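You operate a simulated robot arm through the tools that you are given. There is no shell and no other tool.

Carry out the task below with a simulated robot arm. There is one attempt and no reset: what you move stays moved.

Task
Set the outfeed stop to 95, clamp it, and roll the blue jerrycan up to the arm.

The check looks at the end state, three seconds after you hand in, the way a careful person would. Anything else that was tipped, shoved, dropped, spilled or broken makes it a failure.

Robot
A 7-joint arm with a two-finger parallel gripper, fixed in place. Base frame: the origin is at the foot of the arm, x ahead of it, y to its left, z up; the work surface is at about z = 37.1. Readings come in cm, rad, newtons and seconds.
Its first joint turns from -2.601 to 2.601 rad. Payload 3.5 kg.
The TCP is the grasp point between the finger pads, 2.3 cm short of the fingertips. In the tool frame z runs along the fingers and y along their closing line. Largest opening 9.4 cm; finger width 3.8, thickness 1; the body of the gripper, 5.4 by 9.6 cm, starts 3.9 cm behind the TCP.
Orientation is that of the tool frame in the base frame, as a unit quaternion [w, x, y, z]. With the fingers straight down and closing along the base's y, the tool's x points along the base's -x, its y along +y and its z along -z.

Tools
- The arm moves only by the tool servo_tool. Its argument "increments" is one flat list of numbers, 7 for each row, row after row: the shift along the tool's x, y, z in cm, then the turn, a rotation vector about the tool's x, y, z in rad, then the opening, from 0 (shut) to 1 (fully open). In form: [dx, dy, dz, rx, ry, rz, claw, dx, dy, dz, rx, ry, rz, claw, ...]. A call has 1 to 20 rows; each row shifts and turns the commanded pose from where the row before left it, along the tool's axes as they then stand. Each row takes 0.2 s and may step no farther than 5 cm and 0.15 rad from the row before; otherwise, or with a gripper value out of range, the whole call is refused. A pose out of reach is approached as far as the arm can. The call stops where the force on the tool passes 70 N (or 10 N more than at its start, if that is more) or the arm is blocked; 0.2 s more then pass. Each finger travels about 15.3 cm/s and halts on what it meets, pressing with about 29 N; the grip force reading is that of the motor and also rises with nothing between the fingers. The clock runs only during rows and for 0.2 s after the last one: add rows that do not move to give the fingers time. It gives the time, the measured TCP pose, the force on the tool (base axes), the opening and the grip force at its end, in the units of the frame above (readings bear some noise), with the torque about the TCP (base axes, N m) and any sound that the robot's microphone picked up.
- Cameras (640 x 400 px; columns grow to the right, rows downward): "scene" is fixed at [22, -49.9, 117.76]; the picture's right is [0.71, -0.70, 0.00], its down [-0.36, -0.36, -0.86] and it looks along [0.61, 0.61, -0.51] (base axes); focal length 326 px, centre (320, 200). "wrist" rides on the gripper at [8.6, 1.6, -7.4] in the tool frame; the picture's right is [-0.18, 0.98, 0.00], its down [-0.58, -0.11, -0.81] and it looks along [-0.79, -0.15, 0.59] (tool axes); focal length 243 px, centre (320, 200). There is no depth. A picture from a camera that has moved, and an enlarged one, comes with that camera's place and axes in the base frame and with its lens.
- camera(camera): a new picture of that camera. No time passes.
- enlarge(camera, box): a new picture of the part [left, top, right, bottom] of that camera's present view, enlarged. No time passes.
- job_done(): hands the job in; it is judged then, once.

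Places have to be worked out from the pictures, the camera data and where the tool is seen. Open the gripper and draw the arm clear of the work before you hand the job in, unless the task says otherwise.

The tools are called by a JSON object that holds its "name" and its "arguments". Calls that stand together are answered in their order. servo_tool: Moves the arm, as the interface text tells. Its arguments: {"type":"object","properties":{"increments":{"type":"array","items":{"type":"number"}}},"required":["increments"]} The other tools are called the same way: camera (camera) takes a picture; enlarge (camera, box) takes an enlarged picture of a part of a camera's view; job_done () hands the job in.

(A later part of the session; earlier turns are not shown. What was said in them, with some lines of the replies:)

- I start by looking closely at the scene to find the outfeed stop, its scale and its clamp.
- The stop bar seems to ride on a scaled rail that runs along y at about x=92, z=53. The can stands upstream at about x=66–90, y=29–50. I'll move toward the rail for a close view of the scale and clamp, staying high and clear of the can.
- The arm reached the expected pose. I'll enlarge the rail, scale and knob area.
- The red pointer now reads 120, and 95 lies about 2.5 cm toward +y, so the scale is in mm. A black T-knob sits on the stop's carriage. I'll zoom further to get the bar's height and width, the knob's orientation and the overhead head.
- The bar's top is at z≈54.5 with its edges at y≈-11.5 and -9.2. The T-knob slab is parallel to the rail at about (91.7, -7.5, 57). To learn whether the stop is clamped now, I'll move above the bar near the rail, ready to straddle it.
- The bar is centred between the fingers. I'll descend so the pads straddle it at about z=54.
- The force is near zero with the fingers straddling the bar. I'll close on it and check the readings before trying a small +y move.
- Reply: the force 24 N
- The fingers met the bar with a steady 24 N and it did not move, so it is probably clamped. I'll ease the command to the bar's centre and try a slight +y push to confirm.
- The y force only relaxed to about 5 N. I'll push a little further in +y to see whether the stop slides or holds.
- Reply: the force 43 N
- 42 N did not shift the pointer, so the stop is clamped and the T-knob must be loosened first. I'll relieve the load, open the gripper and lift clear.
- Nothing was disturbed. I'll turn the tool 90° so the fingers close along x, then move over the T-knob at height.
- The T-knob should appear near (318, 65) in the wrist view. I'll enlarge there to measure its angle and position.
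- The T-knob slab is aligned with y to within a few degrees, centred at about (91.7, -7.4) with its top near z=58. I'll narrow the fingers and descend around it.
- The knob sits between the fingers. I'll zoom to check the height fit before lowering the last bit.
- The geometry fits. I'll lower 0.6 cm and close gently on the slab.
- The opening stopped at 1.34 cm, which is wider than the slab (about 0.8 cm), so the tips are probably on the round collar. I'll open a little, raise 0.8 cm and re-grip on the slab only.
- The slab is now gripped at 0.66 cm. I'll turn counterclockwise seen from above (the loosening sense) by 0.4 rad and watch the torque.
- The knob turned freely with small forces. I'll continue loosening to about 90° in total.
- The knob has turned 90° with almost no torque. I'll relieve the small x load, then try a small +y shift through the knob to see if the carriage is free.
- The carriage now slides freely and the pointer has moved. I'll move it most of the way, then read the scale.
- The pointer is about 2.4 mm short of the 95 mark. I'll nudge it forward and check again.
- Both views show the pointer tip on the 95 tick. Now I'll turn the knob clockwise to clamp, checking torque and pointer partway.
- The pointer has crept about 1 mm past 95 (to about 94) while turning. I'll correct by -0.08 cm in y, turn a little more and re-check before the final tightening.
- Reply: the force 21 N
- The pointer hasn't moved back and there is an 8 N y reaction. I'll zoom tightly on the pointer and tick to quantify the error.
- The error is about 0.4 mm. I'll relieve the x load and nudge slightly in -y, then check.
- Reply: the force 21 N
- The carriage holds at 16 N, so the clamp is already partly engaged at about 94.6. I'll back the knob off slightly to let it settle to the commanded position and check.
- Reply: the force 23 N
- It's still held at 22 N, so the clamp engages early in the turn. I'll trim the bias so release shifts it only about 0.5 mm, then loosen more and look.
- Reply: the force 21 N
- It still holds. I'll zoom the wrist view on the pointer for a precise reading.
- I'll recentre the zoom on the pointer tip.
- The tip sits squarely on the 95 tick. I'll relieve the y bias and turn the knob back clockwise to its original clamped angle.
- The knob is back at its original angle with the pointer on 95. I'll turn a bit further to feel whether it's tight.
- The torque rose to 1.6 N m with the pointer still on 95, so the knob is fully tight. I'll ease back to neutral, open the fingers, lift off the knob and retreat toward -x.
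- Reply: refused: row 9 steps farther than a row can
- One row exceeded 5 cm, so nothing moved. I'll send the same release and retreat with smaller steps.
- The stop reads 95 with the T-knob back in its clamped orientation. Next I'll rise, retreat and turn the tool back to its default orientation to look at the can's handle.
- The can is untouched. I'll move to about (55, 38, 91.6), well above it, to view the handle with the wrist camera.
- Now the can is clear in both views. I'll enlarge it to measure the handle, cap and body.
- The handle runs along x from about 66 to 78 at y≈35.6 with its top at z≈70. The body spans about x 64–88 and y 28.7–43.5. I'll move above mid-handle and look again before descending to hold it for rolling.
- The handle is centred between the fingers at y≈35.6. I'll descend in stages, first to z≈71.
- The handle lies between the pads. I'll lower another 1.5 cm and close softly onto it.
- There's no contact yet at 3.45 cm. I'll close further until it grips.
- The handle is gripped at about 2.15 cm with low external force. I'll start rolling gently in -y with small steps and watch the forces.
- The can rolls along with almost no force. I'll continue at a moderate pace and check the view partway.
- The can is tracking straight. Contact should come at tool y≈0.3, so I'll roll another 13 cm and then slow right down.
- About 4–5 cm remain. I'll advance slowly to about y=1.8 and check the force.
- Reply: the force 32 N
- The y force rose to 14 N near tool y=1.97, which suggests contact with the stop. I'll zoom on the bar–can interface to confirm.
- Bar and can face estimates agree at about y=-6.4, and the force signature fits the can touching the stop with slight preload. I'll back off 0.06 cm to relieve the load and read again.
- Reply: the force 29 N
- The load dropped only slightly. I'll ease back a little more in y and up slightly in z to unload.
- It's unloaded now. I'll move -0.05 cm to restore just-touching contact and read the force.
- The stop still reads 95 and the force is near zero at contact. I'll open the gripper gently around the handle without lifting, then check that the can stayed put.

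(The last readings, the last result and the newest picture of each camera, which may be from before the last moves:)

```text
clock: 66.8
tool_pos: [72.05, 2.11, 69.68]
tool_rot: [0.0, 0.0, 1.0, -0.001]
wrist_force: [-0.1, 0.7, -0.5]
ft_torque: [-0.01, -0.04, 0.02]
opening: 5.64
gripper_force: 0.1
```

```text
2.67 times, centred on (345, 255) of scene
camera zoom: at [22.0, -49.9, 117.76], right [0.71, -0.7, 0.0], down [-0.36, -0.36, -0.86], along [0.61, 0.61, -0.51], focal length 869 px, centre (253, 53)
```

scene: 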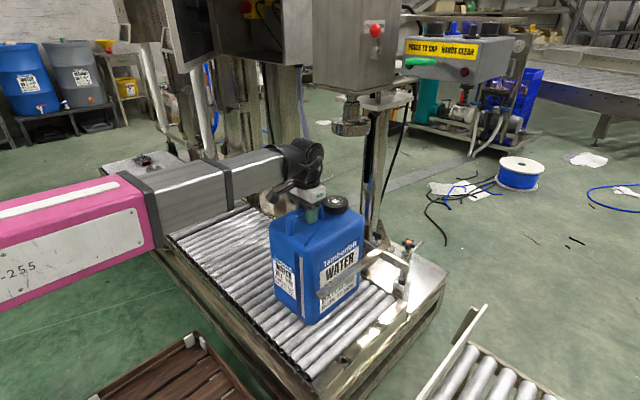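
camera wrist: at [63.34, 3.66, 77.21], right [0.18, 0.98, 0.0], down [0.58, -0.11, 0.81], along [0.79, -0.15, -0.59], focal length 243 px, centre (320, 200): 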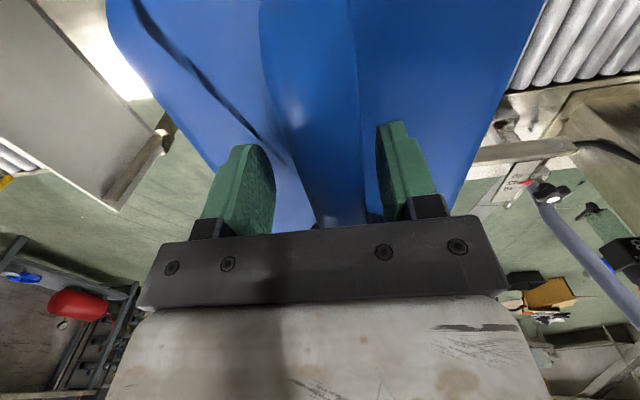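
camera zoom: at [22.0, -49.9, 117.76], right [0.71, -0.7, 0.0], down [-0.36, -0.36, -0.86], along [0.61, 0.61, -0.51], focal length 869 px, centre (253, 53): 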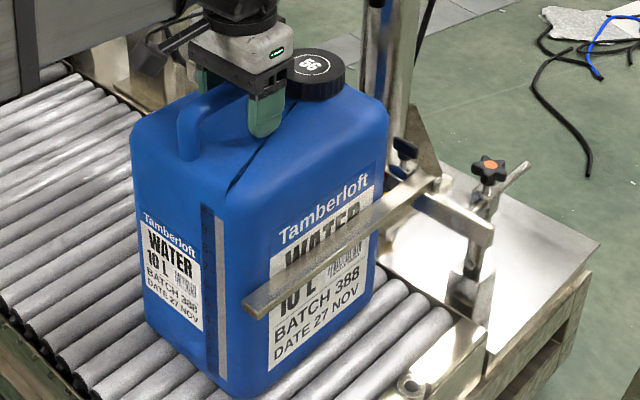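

The handle seems to have shifted slightly (+y) on release. I'll wait a moment and check whether the can is still moving or has settled.

{"name": "servo_tool", "arguments": {"increments": [0, 0, 0, 0, 0, 0, 0.6, 0, 0, 0, 0, 0, 0, 0.6, 0, 0, 0, 0, 0, 0, 0.6, 0, 0, 0, 0, 0, 0, 0.6, 0, 0, 0, 0, 0, 0, 0.6]}}

{"name": "camera", "arguments": {"camera": "wrist"}}

{"name": "enlarge", "arguments": {"camera": "scene", "box": [290, 180, 400, 330]}}

```text
clock: 68.0
tool_pos: [72.0, 2.11, 69.74]
tool_rot: [0.0, 0.0, 1.0, -0.001]
wrist_force: [-0.6, -0.6, -0.5]
ft_torque: [0.0, 0.0, 0.02]
opening: 5.64
gripper_force: 0.1
```

```text
taken
camera wrist: at [63.35, 3.67, 77.21], right [0.18, 0.98, 0.0], down [0.58, -0.11, 0.81], along [0.79, -0.15, -0.59], focal length 243 px, centre (320, 200)
```

wrist: 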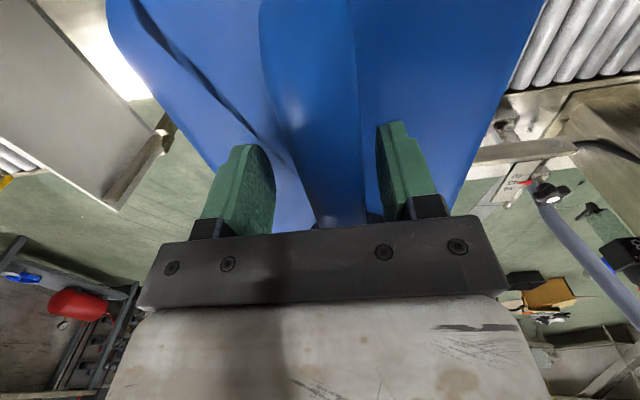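

```text
2.67 times, centred on (345, 255) of scene
camera zoom: at [22.0, -49.9, 117.76], right [0.71, -0.7, 0.0], down [-0.36, -0.36, -0.86], along [0.61, 0.61, -0.51], focal length 869 px, centre (253, 53)
```

zoom: 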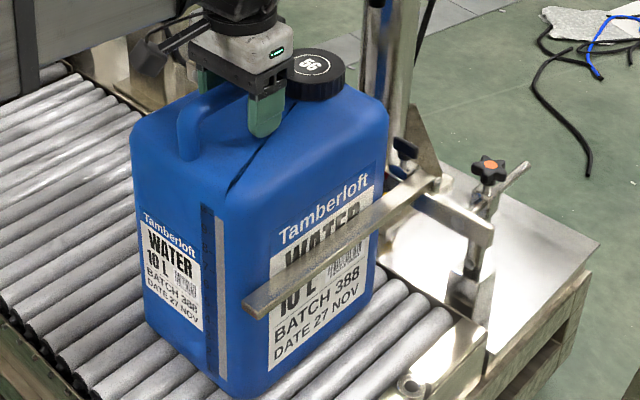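

The can settled upright but appears a few mm off the stop. I'll use the +y finger to nudge the handle very slowly in -y until a slight contact force shows.

{"name": "servo_tool", "arguments": {"increments": [0, -0.1, 0, 0, 0, 0, 0.6, 0, -0.1, 0, 0, 0, 0, 0.6, 0, -0.1, 0, 0, 0, 0, 0.6, 0, -0.1, 0, 0, 0, 0, 0.6, 0, -0.1, 0, 0, 0, 0, 0.6, 0, -0.1, 0, 0, 0, 0, 0.6, 0, -0.1, 0, 0, 0, 0, 0.6, 0, -0.1, 0, 0, 0, 0, 0.6, 0, 0, 0, 0, 0, 0, 0.6]}}

{"name": "camera", "arguments": {"camera": "wrist"}}

```text
clock: 70.0
tool_pos: [71.97, 1.1, 69.63]
tool_rot: [0.0, 0.0, 1.0, 0.0]
wrist_force: [0.2, -0.1, 1.2]
ft_torque: [-0.02, 0.0, -0.02]
opening: 5.62
gripper_force: 0.0
```

```text
taken
camera wrist: at [63.34, 2.86, 77.17], right [0.18, 0.98, 0.0], down [0.58, -0.11, 0.81], along [0.79, -0.15, -0.59], focal length 243 px, centre (320, 200)
```

wrist: 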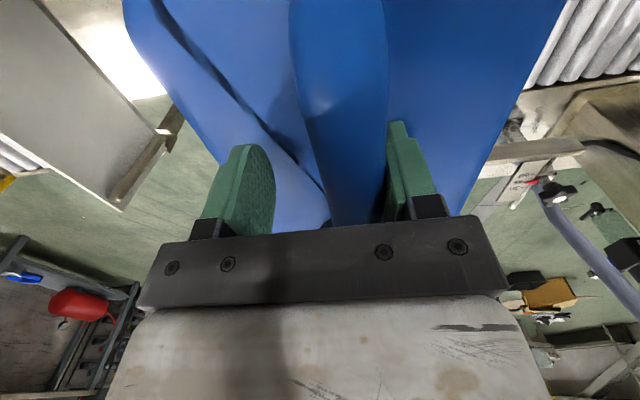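

The +y finger is nearly touching the handle. I'll continue the slow approach and watch the force.

{"name": "servo_tool", "arguments": {"increments": [0, -0.08, 0, 0, 0, 0, 0.6, 0, -0.08, 0, 0, 0, 0, 0.6, 0, -0.08, 0, 0, 0, 0, 0.6, 0, -0.08, 0, 0, 0, 0, 0.6, 0, -0.08, 0, 0, 0, 0, 0.6]}}

{"name": "camera", "arguments": {"camera": "wrist"}}

{"name": "enlarge", "arguments": {"camera": "scene", "box": [290, 180, 400, 330]}}

```text
clock: 71.2
tool_pos: [71.94, 0.87, 69.74]
tool_rot: [0.0, 0.0, 1.0, -0.001]
wrist_force: [0.3, 2.5, 1.1]
ft_torque: [0.02, -0.02, 0.06]
opening: 5.76
gripper_force: 1.7
```

```text
taken
camera wrist: at [63.34, 2.5, 77.19], right [0.18, 0.98, 0.0], down [0.58, -0.11, 0.81], along [0.79, -0.15, -0.59], focal length 243 px, centre (320, 200)
```

wrist: 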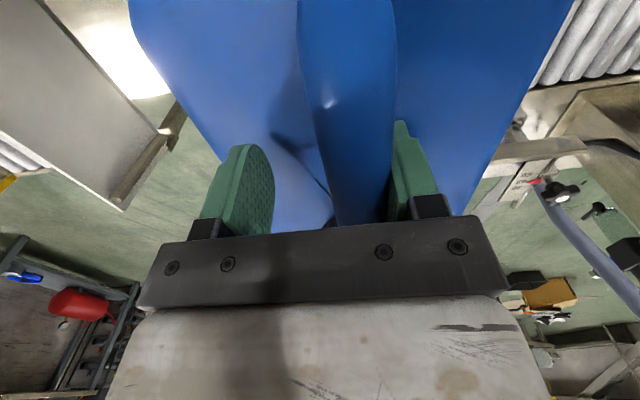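

```text
2.67 times, centred on (345, 255) of scene
camera zoom: at [22.0, -49.9, 117.76], right [0.71, -0.7, 0.0], down [-0.36, -0.36, -0.86], along [0.61, 0.61, -0.51], focal length 869 px, centre (253, 53)
```

zoom: 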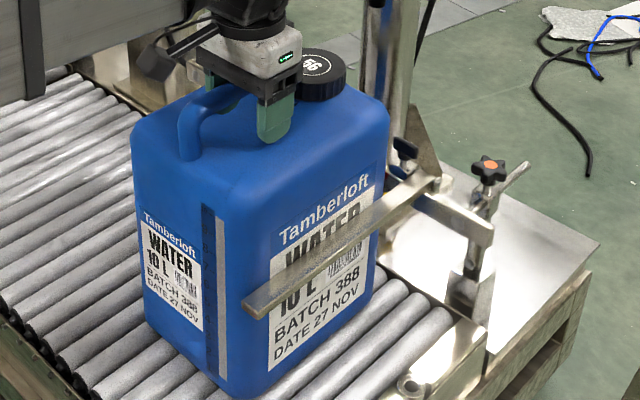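

Contact with the handle is made at about 2.5 N, and the handle centre is near y=2.7. I'll push very slowly until the force rises against the stop.

{"name": "servo_tool", "arguments": {"increments": [0, -0.05, 0, 0, 0, 0, 0.6, 0, -0.05, 0, 0, 0, 0, 0.6, 0, -0.05, 0, 0, 0, 0, 0.6, 0, -0.05, 0, 0, 0, 0, 0.6, 0, -0.05, 0, 0, 0, 0, 0.6, 0, -0.05, 0, 0, 0, 0, 0.6]}}

{"name": "enlarge", "arguments": {"camera": "scene", "box": [290, 180, 400, 330]}}

```text
clock: 72.6
tool_pos: [71.99, 0.47, 69.81]
tool_rot: [0.001, 0.0, 1.0, 0.0]
wrist_force: [-1.4, 2.6, 1.1]
ft_torque: [-0.01, 0.02, 0.03]
opening: 5.76
gripper_force: 1.5
```

```text
2.67 times, centred on (345, 255) of scene
camera zoom: at [22.0, -49.9, 117.76], right [0.71, -0.7, 0.0], down [-0.36, -0.36, -0.86], along [0.61, 0.61, -0.51], focal length 869 px, centre (253, 53)
```

zoom: 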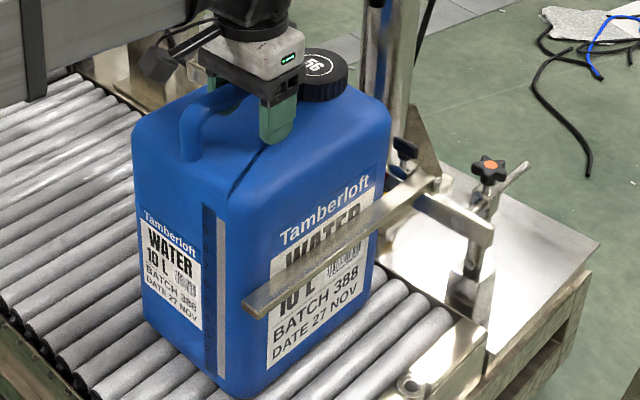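

The force stays at about 2.6 N, which is just rolling resistance. I'll continue in small steps.

{"name": "servo_tool", "arguments": {"increments": [0, -0.05, 0, 0, 0, 0, 0.6, 0, -0.05, 0, 0, 0, 0, 0.6, 0, -0.05, 0, 0, 0, 0, 0.6, 0, -0.05, 0, 0, 0, 0, 0.6]}}

```text
clock: 73.6
tool_pos: [71.97, 0.33, 69.66]
tool_rot: [0.0, 0.001, 1.0, 0.0]
wrist_force: [0.5, 3.5, 1.1]
ft_torque: [-0.01, -0.01, -0.01]
opening: 5.76
gripper_force: 1.5
```

{"name": "servo_tool", "arguments": {"increments": [0, -0.05, 0, 0, 0, 0, 0.6, 0, -0.05, 0, 0, 0, 0, 0.6, 0, -0.05, 0, 0, 0, 0, 0.6]}}

{"name": "enlarge", "arguments": {"camera": "scene", "box": [362, 230, 392, 260]}}

```text
clock: 74.4
tool_pos: [71.95, 0.28, 69.69]
tool_rot: [0.001, 0.0, 1.0, 0.0]
wrist_force: [-1.0, 2.4, 0.9]
ft_torque: [0.01, -0.01, 0.02]
opening: 5.76
gripper_force: 2.1
```

```text
13.33 times, centred on (377, 245) of scene
camera zoom: at [22.0, -49.9, 117.76], right [0.71, -0.7, 0.0], down [-0.36, -0.36, -0.86], along [0.61, 0.61, -0.51], focal length 4344 px, centre (-440, -400)
```

zoom: 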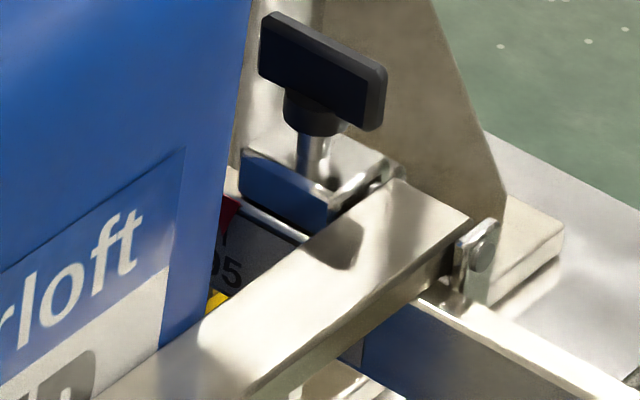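

The handle centre is now near y=2.1, about where contact occurred before. I'll continue with fine steps.

{"name": "servo_tool", "arguments": {"increments": [0, -0.04, 0, 0, 0, 0, 0.6, 0, -0.04, 0, 0, 0, 0, 0.6, 0, -0.04, 0, 0, 0, 0, 0.6]}}

```text
clock: 75.2
tool_pos: [72.03, 0.1, 69.8]
tool_rot: [0.0, 0.001, 1.0, 0.0]
wrist_force: [0.2, 2.4, 1.3]
ft_torque: [-0.02, -0.01, 0.03]
opening: 5.77
gripper_force: 1.3
```

{"name": "servo_tool", "arguments": {"increments": [0, -0.05, 0, 0, 0, 0, 0.6, 0, -0.05, 0, 0, 0, 0, 0.6, 0, -0.05, 0, 0, 0, 0, 0.6, 0, -0.05, 0, 0, 0, 0, 0.6]}}

{"name": "enlarge", "arguments": {"camera": "scene", "box": [290, 180, 400, 330]}}

{"name": "camera", "arguments": {"camera": "wrist"}}

```text
clock: 76.2
tool_pos: [72.0, -0.07, 69.71]
tool_rot: [0.0, 0.0, 1.0, 0.0]
wrist_force: [0.9, 3.3, 1.8]
ft_torque: [0.01, 0.0, -0.02]
opening: 5.78
gripper_force: 1.3
```

```text
2.67 times, centred on (345, 255) of scene
camera zoom: at [22.0, -49.9, 117.76], right [0.71, -0.7, 0.0], down [-0.36, -0.36, -0.86], along [0.61, 0.61, -0.51], focal length 869 px, centre (253, 53)
```

zoom: 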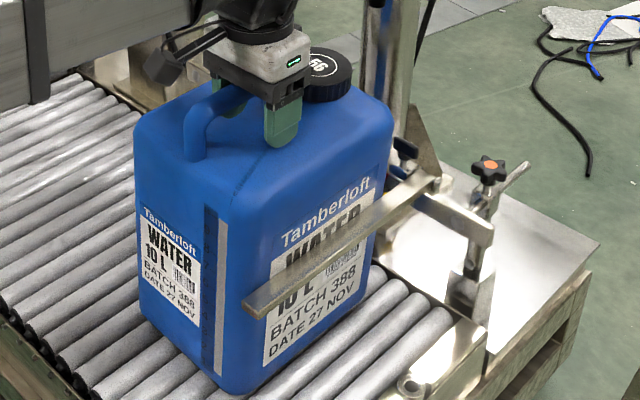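

```text
taken
camera wrist: at [63.34, 1.5, 77.19], right [0.18, 0.98, 0.0], down [0.58, -0.11, 0.81], along [0.79, -0.15, -0.59], focal length 243 px, centre (320, 200)
```

wrist: 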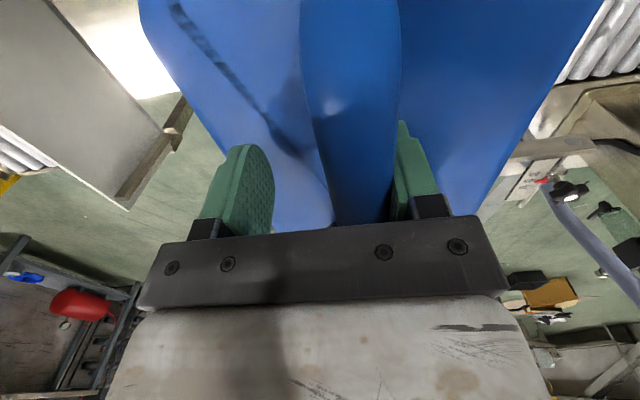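

The can is starting to lean: the constant ~2.5 N is a light can pivoting on the bar, so it is already against the stop. I'll retreat the finger slowly so it settles upright against the bar.

{"name": "servo_tool", "arguments": {"increments": [0, 0.05, 0, 0, 0, 0, 0.6, 0, 0.05, 0, 0, 0, 0, 0.6, 0, 0.05, 0, 0, 0, 0, 0.6, 0, 0.05, 0, 0, 0, 0, 0.6, 0, 0.05, 0, 0, 0, 0, 0.6, 0, 0.05, 0, 0, 0, 0, 0.6, 0, 0.05, 0, 0, 0, 0, 0.6, 0, 0.05, 0, 0, 0, 0, 0.6]}}

{"name": "enlarge", "arguments": {"camera": "scene", "box": [290, 180, 400, 330]}}

```text
clock: 78.0
tool_pos: [72.0, 0.27, 69.72]
tool_rot: [0.001, -0.001, 1.0, 0.0]
wrist_force: [-1.9, 1.3, -0.1]
ft_torque: [-0.02, -0.03, 0.04]
opening: 5.74
gripper_force: 1.3
```

```text
2.67 times, centred on (345, 255) of scene
camera zoom: at [22.0, -49.9, 117.76], right [0.71, -0.7, 0.0], down [-0.36, -0.36, -0.86], along [0.61, 0.61, -0.51], focal length 869 px, centre (253, 53)
```

zoom: 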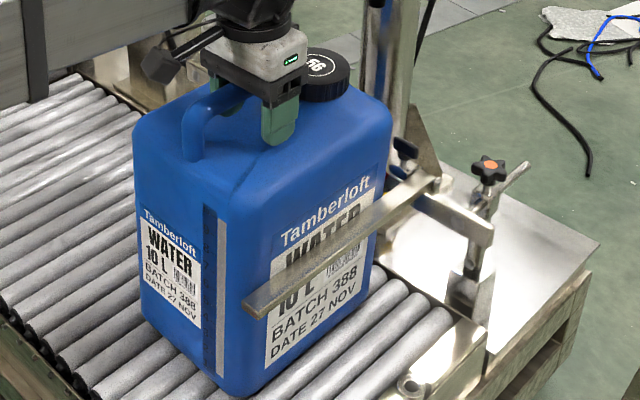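

The can follows the finger back. I'll continue the slow retreat until the contact force vanishes.

{"name": "servo_tool", "arguments": {"increments": [0, 0.04, 0, 0, 0, 0, 0.6, 0, 0.04, 0, 0, 0, 0, 0.6, 0, 0.04, 0, 0, 0, 0, 0.6, 0, 0.04, 0, 0, 0, 0, 0.6, 0, 0.04, 0, 0, 0, 0, 0.6, 0, 0.04, 0, 0, 0, 0, 0.6, 0, 0.04, 0, 0, 0, 0, 0.6, 0, 0.04, 0, 0, 0, 0, 0.6, 0, 0.04, 0, 0, 0, 0, 0.6, 0, 0.04, 0, 0, 0, 0, 0.6]}}

{"name": "enlarge", "arguments": {"camera": "scene", "box": [290, 180, 400, 330]}}

{"name": "camera", "arguments": {"camera": "wrist"}}

```text
clock: 80.2
tool_pos: [71.92, 0.6, 69.66]
tool_rot: [0.0, 0.0, 1.0, 0.001]
wrist_force: [0.5, 1.8, -0.4]
ft_torque: [-0.03, 0.0, 0.02]
opening: 5.72
gripper_force: 0.9
```

```text
2.67 times, centred on (345, 255) of scene
camera zoom: at [22.0, -49.9, 117.76], right [0.71, -0.7, 0.0], down [-0.36, -0.36, -0.86], along [0.61, 0.61, -0.51], focal length 869 px, centre (253, 53)
```

zoom: 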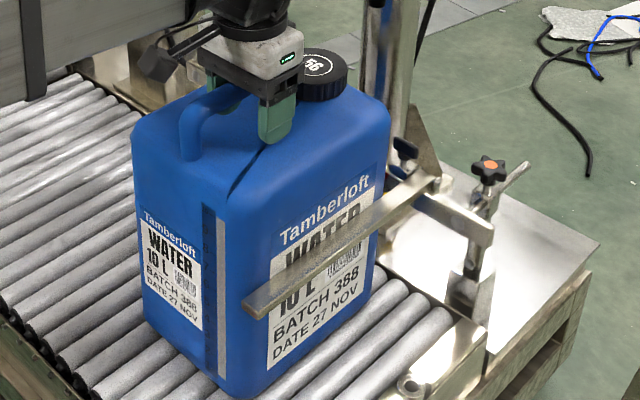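

```text
taken
camera wrist: at [63.34, 2.3, 77.19], right [0.18, 0.98, 0.0], down [0.58, -0.11, 0.81], along [0.79, -0.15, -0.59], focal length 243 px, centre (320, 200)
```

wrist: 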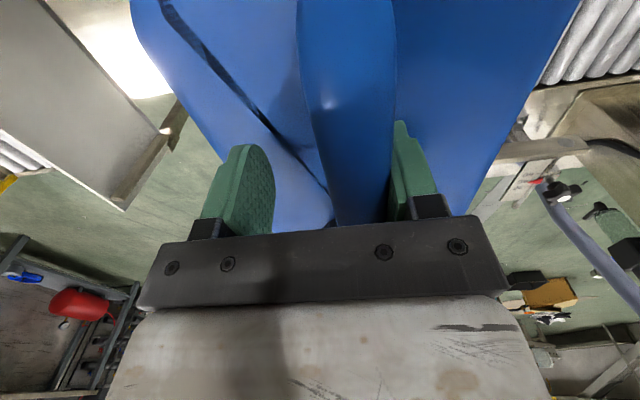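

Force is 1.8 N and falling. I'll continue retreating.

{"name": "servo_tool", "arguments": {"increments": [0, 0.03, 0, 0, 0, 0, 0.6, 0, 0.03, 0, 0, 0, 0, 0.6, 0, 0.03, 0, 0, 0, 0, 0.6, 0, 0.03, 0, 0, 0, 0, 0.6, 0, 0.03, 0, 0, 0, 0, 0.6, 0, 0.03, 0, 0, 0, 0, 0.6, 0, 0.03, 0, 0, 0, 0, 0.6, 0, 0.03, 0, 0, 0, 0, 0.6, 0, 0.03, 0, 0, 0, 0, 0.6, 0, 0.03, 0, 0, 0, 0, 0.6, 0, 0, 0, 0, 0, 0, 0.6]}}

{"name": "camera", "arguments": {"camera": "wrist"}}

{"name": "enlarge", "arguments": {"camera": "scene", "box": [290, 180, 400, 330]}}

```text
clock: 82.6
tool_pos: [72.03, 0.96, 69.65]
tool_rot: [0.0, -0.001, 1.0, 0.0]
wrist_force: [1.9, 1.4, -0.2]
ft_torque: [-0.05, 0.0, -0.01]
opening: 5.71
gripper_force: 0.9
```

```text
taken
camera wrist: at [63.32, 2.58, 77.2], right [0.18, 0.98, 0.0], down [0.58, -0.11, 0.81], along [0.79, -0.15, -0.59], focal length 243 px, centre (320, 200)
```

wrist: 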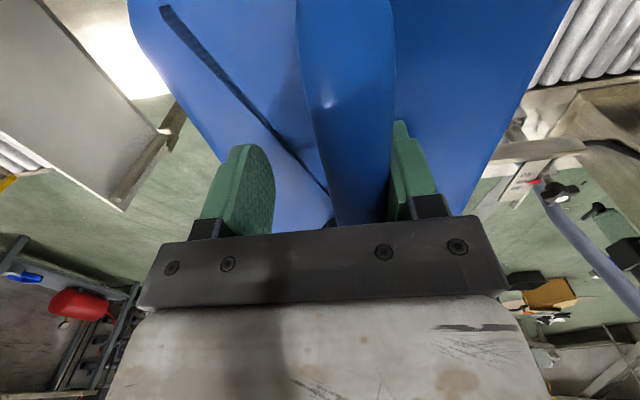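

```text
2.67 times, centred on (345, 255) of scene
camera zoom: at [22.0, -49.9, 117.76], right [0.71, -0.7, 0.0], down [-0.36, -0.36, -0.86], along [0.61, 0.61, -0.51], focal length 869 px, centre (253, 53)
```

zoom: 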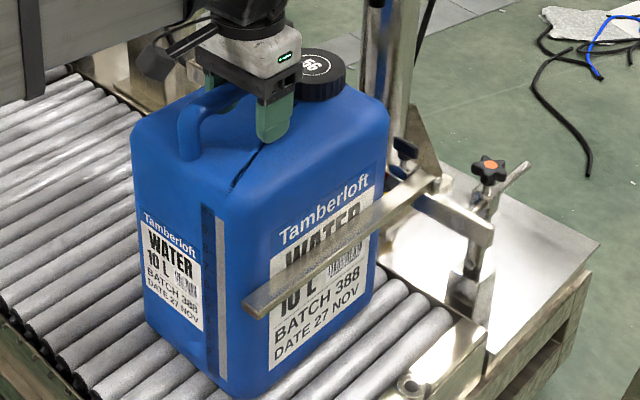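

It's still following with 1.4 N. I'll continue slowly.

{"name": "servo_tool", "arguments": {"increments": [0, 0.03, 0, 0, 0, 0, 0.6, 0, 0.03, 0, 0, 0, 0, 0.6, 0, 0.03, 0, 0, 0, 0, 0.6, 0, 0.03, 0, 0, 0, 0, 0.6, 0, 0.03, 0, 0, 0, 0, 0.6, 0, 0.03, 0, 0, 0, 0, 0.6, 0, 0.03, 0, 0, 0, 0, 0.6, 0, 0.03, 0, 0, 0, 0, 0.6, 0, 0, 0, 0, 0, 0, 0.6]}}

{"name": "camera", "arguments": {"camera": "wrist"}}

```text
clock: 84.6
tool_pos: [71.95, 1.21, 69.8]
tool_rot: [0.0, 0.0, 1.0, 0.0]
wrist_force: [-0.4, -0.4, -0.3]
ft_torque: [0.01, 0.02, 0.02]
opening: 5.63
gripper_force: 0.1
```

```text
taken
camera wrist: at [63.31, 2.87, 77.23], right [0.18, 0.98, 0.0], down [0.58, -0.11, 0.81], along [0.79, -0.15, -0.59], focal length 243 px, centre (320, 200)
```

wrist: 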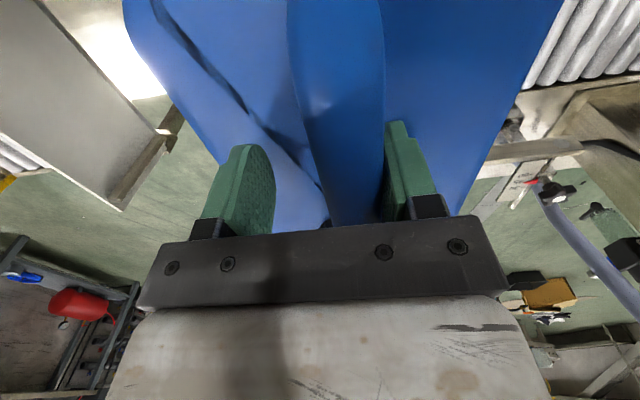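

The force is zero and the can stands upright. I'll centre the fingers around the handle without touching it, then lift straight up clear.

{"name": "servo_tool", "arguments": {"increments": [0, 0.4, 0, 0, 0, 0, 0.6, 0, 0.5, 0, 0, 0, 0, 0.65, 0, 0.5, 0, 0, 0, 0, 0.7, 0, 0.2, 0, 0, 0, 0, 0.8, 0, 0, -1.5, 0, 0, 0, 0.8, 0, 0, -2.5, 0, 0, 0, 0.8, 0, 0, -3.5, 0, 0, 0, 0.8, 0, 0, -3.5, 0, 0, 0, 0.8, 0, 0, 0, 0, 0, 0, 0.8]}}

{"name": "camera", "arguments": {"camera": "wrist"}}

{"name": "enlarge", "arguments": {"camera": "scene", "box": [290, 180, 400, 330]}}

```text
clock: 86.6
tool_pos: [71.89, 2.87, 80.74]
tool_rot: [0.0, 0.0, 1.0, 0.0]
wrist_force: [-0.3, -0.3, -0.1]
ft_torque: [0.03, 0.0, -0.02]
opening: 7.52
gripper_force: 0.0
```

```text
taken
camera wrist: at [63.27, 4.45, 88.2], right [0.18, 0.98, 0.0], down [0.58, -0.11, 0.81], along [0.79, -0.15, -0.59], focal length 243 px, centre (320, 200)
```

wrist: 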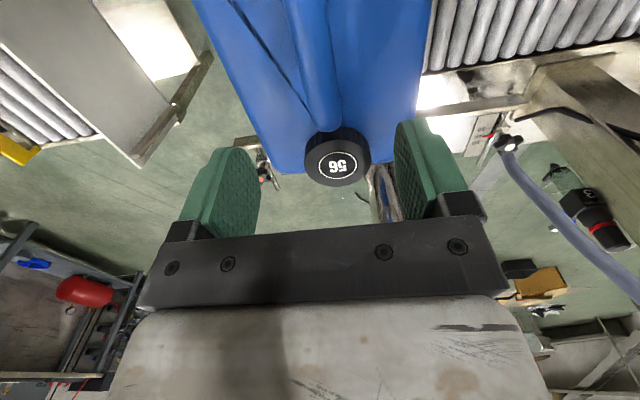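

```text
2.67 times, centred on (345, 255) of scene
camera zoom: at [22.0, -49.9, 117.76], right [0.71, -0.7, 0.0], down [-0.36, -0.36, -0.86], along [0.61, 0.61, -0.51], focal length 869 px, centre (253, 53)
```

zoom: 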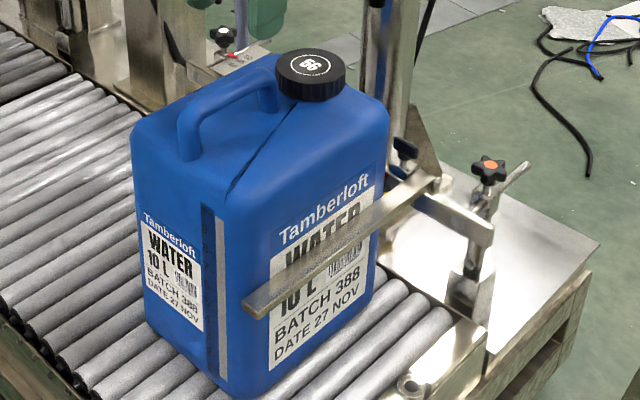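

The gripper is clear. I'll move to the -x side to look down into the gap between the bar and the can's front face.

{"name": "servo_tool", "arguments": {"increments": [4.26, -2.1, 0, 0, 0, 0, 0.8, 4.26, -2.1, 0, 0, 0, 0, 0.8, 4.26, -2.1, 0, 0, 0, 0, 0.8, 4.26, -2.1, 0, 0, 0, 0, 0.8, 4.26, -2.1, 0, 0, 0, 0, 0.8, 0, 0, 2.5, 0, 0, 0, 0.8, 0, 0, 0, 0, 0, 0, 0.8]}}

{"name": "camera", "arguments": {"camera": "wrist"}}

{"name": "camera", "arguments": {"camera": "scene"}}

```text
clock: 88.2
tool_pos: [50.51, -7.62, 78.17]
tool_rot: [0.0, -0.001, 1.0, 0.0]
wrist_force: [0.2, 0.8, 0.0]
ft_torque: [0.02, -0.03, 0.01]
opening: 7.49
gripper_force: 0.1
```

```text
taken
camera wrist: at [42.0, -6.01, 85.62], right [0.18, 0.98, 0.0], down [0.58, -0.11, 0.81], along [0.79, -0.15, -0.59], focal length 243 px, centre (320, 200)
```

wrist: 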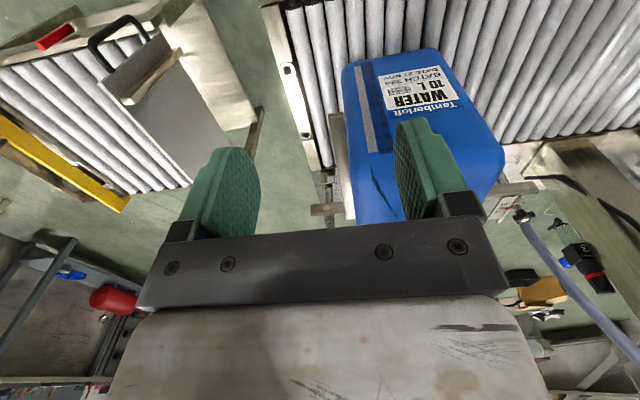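

```text
taken
```

scene: 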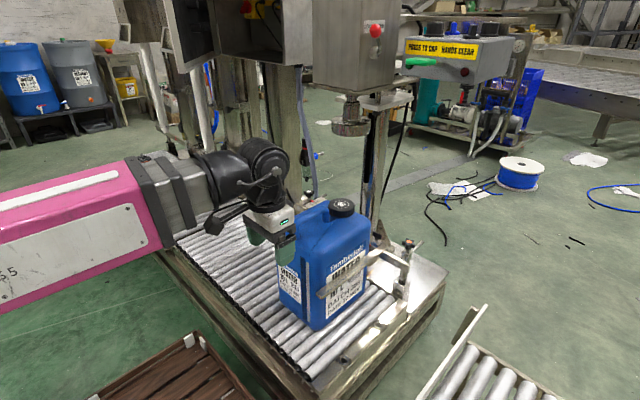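

I'll enlarge the bar–can interface in this view.

{"name": "enlarge", "arguments": {"camera": "wrist", "box": [315, 60, 395, 180]}}

{"name": "enlarge", "arguments": {"camera": "wrist", "box": [325, 95, 375, 135]}}

```text
3.33 times, centred on (355, 120) of wrist
camera zoom: at [42.0, -6.01, 85.62], right [0.18, 0.98, 0.0], down [0.58, -0.11, 0.81], along [0.79, -0.15, -0.59], focal length 809 px, centre (203, 467)
```

zoom: 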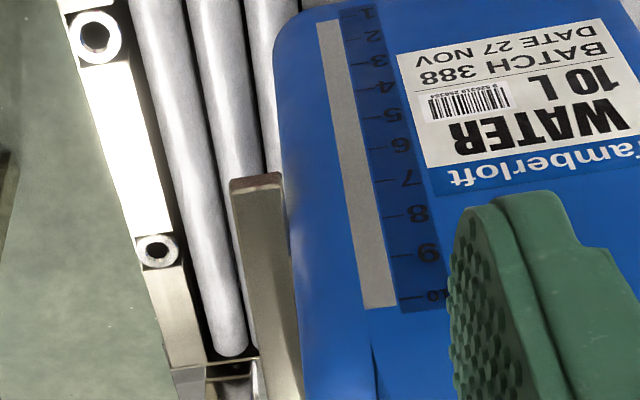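

```text
10.00 times, centred on (350, 115) of wrist
camera zoom: at [42.0, -6.01, 85.62], right [0.18, 0.98, 0.0], down [0.58, -0.11, 0.81], along [0.79, -0.15, -0.59], focal length 2426 px, centre (20, 1050)
```

zoom: 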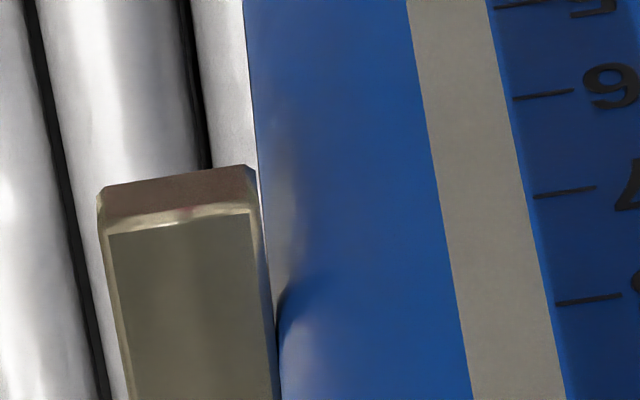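

The bar's face borders the can with only a hairline. I'll look further along the bar to be sure.

{"name": "enlarge", "arguments": {"camera": "wrist", "box": [335, 130, 365, 160]}}

{"name": "enlarge", "arguments": {"camera": "wrist", "box": [335, 165, 375, 220]}}

```text
13.33 times, centred on (350, 145) of wrist
camera zoom: at [42.0, -6.01, 85.62], right [0.18, 0.98, 0.0], down [0.58, -0.11, 0.81], along [0.79, -0.15, -0.59], focal length 3235 px, centre (-80, 933)
```

zoom: 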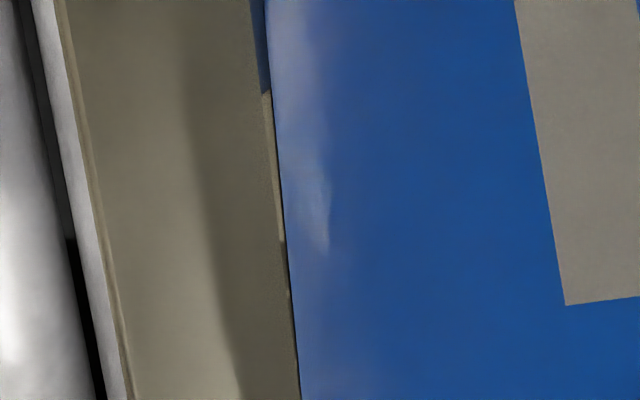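

```text
7.27 times, centred on (355, 192) of wrist
camera zoom: at [42.0, -6.01, 85.62], right [0.18, 0.98, 0.0], down [0.58, -0.11, 0.81], along [0.79, -0.15, -0.59], focal length 1764 px, centre (66, 254)
```

zoom: 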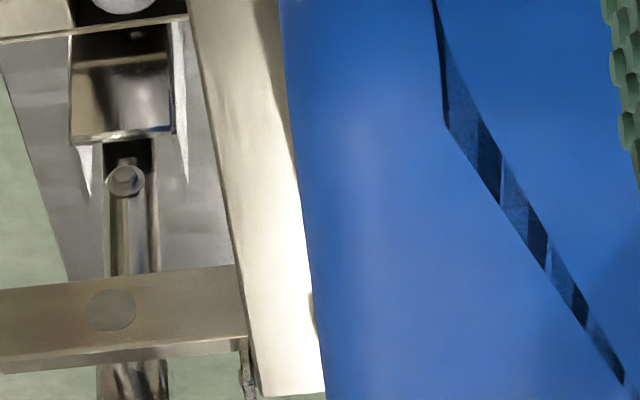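

The can lies along the bar with no visible gap, and the T-knob is at the same pixel as before contact, so the stop hasn't moved. I'll open fully, draw the arm up and back, and take final checks.

{"name": "servo_tool", "arguments": {"increments": [0, 0, -4, 0, 0, 0, 1, 0, 0, -4, 0, 0, 0, 1, 0, -2, -4, 0, 0, 0, 1, 0, -4, -2, 0, 0, 0, 1, 0, -4, 0, 0, 0, 0, 1, 0, -4, 0, 0, 0, 0, 1, 0, 0, 0, 0, 0, 0, 1, 0, 0, 0, 0, 0, 0, 1]}}

{"name": "camera", "arguments": {"camera": "scene"}}

{"name": "enlarge", "arguments": {"camera": "scene", "box": [290, 180, 400, 330]}}

{"name": "camera", "arguments": {"camera": "wrist"}}

```text
clock: 90.0
tool_pos: [50.81, -21.73, 92.22]
tool_rot: [0.001, 0.0, 1.0, 0.0]
wrist_force: [0.1, 0.4, 0.9]
ft_torque: [-0.01, 0.02, 0.01]
opening: 9.41
gripper_force: 0.0
```

```text
taken
```

scene: 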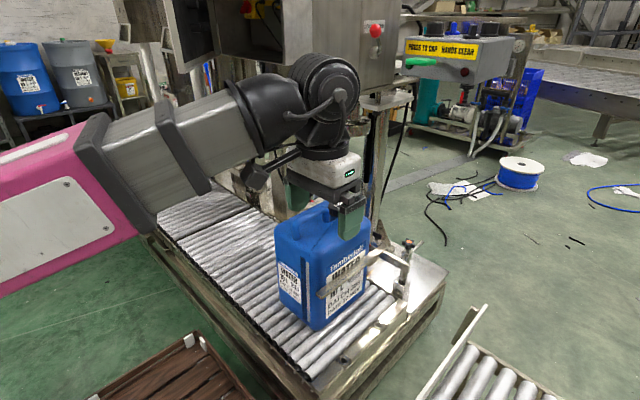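

```text
2.67 times, centred on (345, 255) of scene
camera zoom: at [22.0, -49.9, 117.76], right [0.71, -0.7, 0.0], down [-0.36, -0.36, -0.86], along [0.61, 0.61, -0.51], focal length 869 px, centre (253, 53)
```

zoom: 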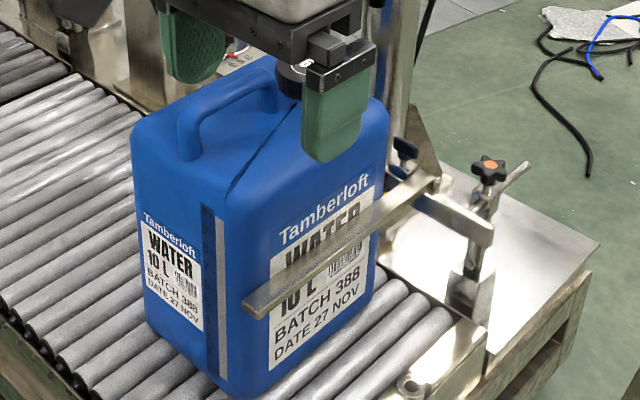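

```text
taken
camera wrist: at [42.07, -19.99, 99.71], right [0.18, 0.98, 0.0], down [0.58, -0.11, 0.81], along [0.79, -0.15, -0.59], focal length 243 px, centre (320, 200)
```

wrist: 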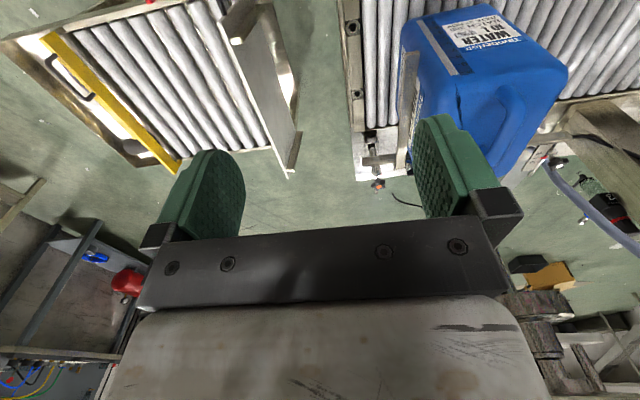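

The can has stayed in the same place over several seconds, upright against the bar. The stop is clamped at 95, the gripper is open and the arm is clear, so I'm handing in the job.

{"name": "job_done", "arguments": {}}

```text
The job is handed in.
```

The outfeed stop is set to 95 and clamped, and the blue jerrycan is rolled up against the stop arm. I've handed the job in, but no result came back with it.

- **Stop:** it was clamped at 120, so I loosened the T-knob and slid it until the pointer sat on the 95 mark. I then turned the knob back until it would go no further. The stop did not move when the can came up against it.
- **Jerrycan:** I gripped the handle to roll the can to the stop. The can is light, so pulling and then nudging at the handle made it lean a few degrees over the bar. I backed off slowly until it stood upright again. It rests along the bar with at most about 1 mm of gap and did not move over the last few seconds.
- **Arm:** the gripper is open and the arm is up and back from the conveyor. I saw no sign that anything else was touched.
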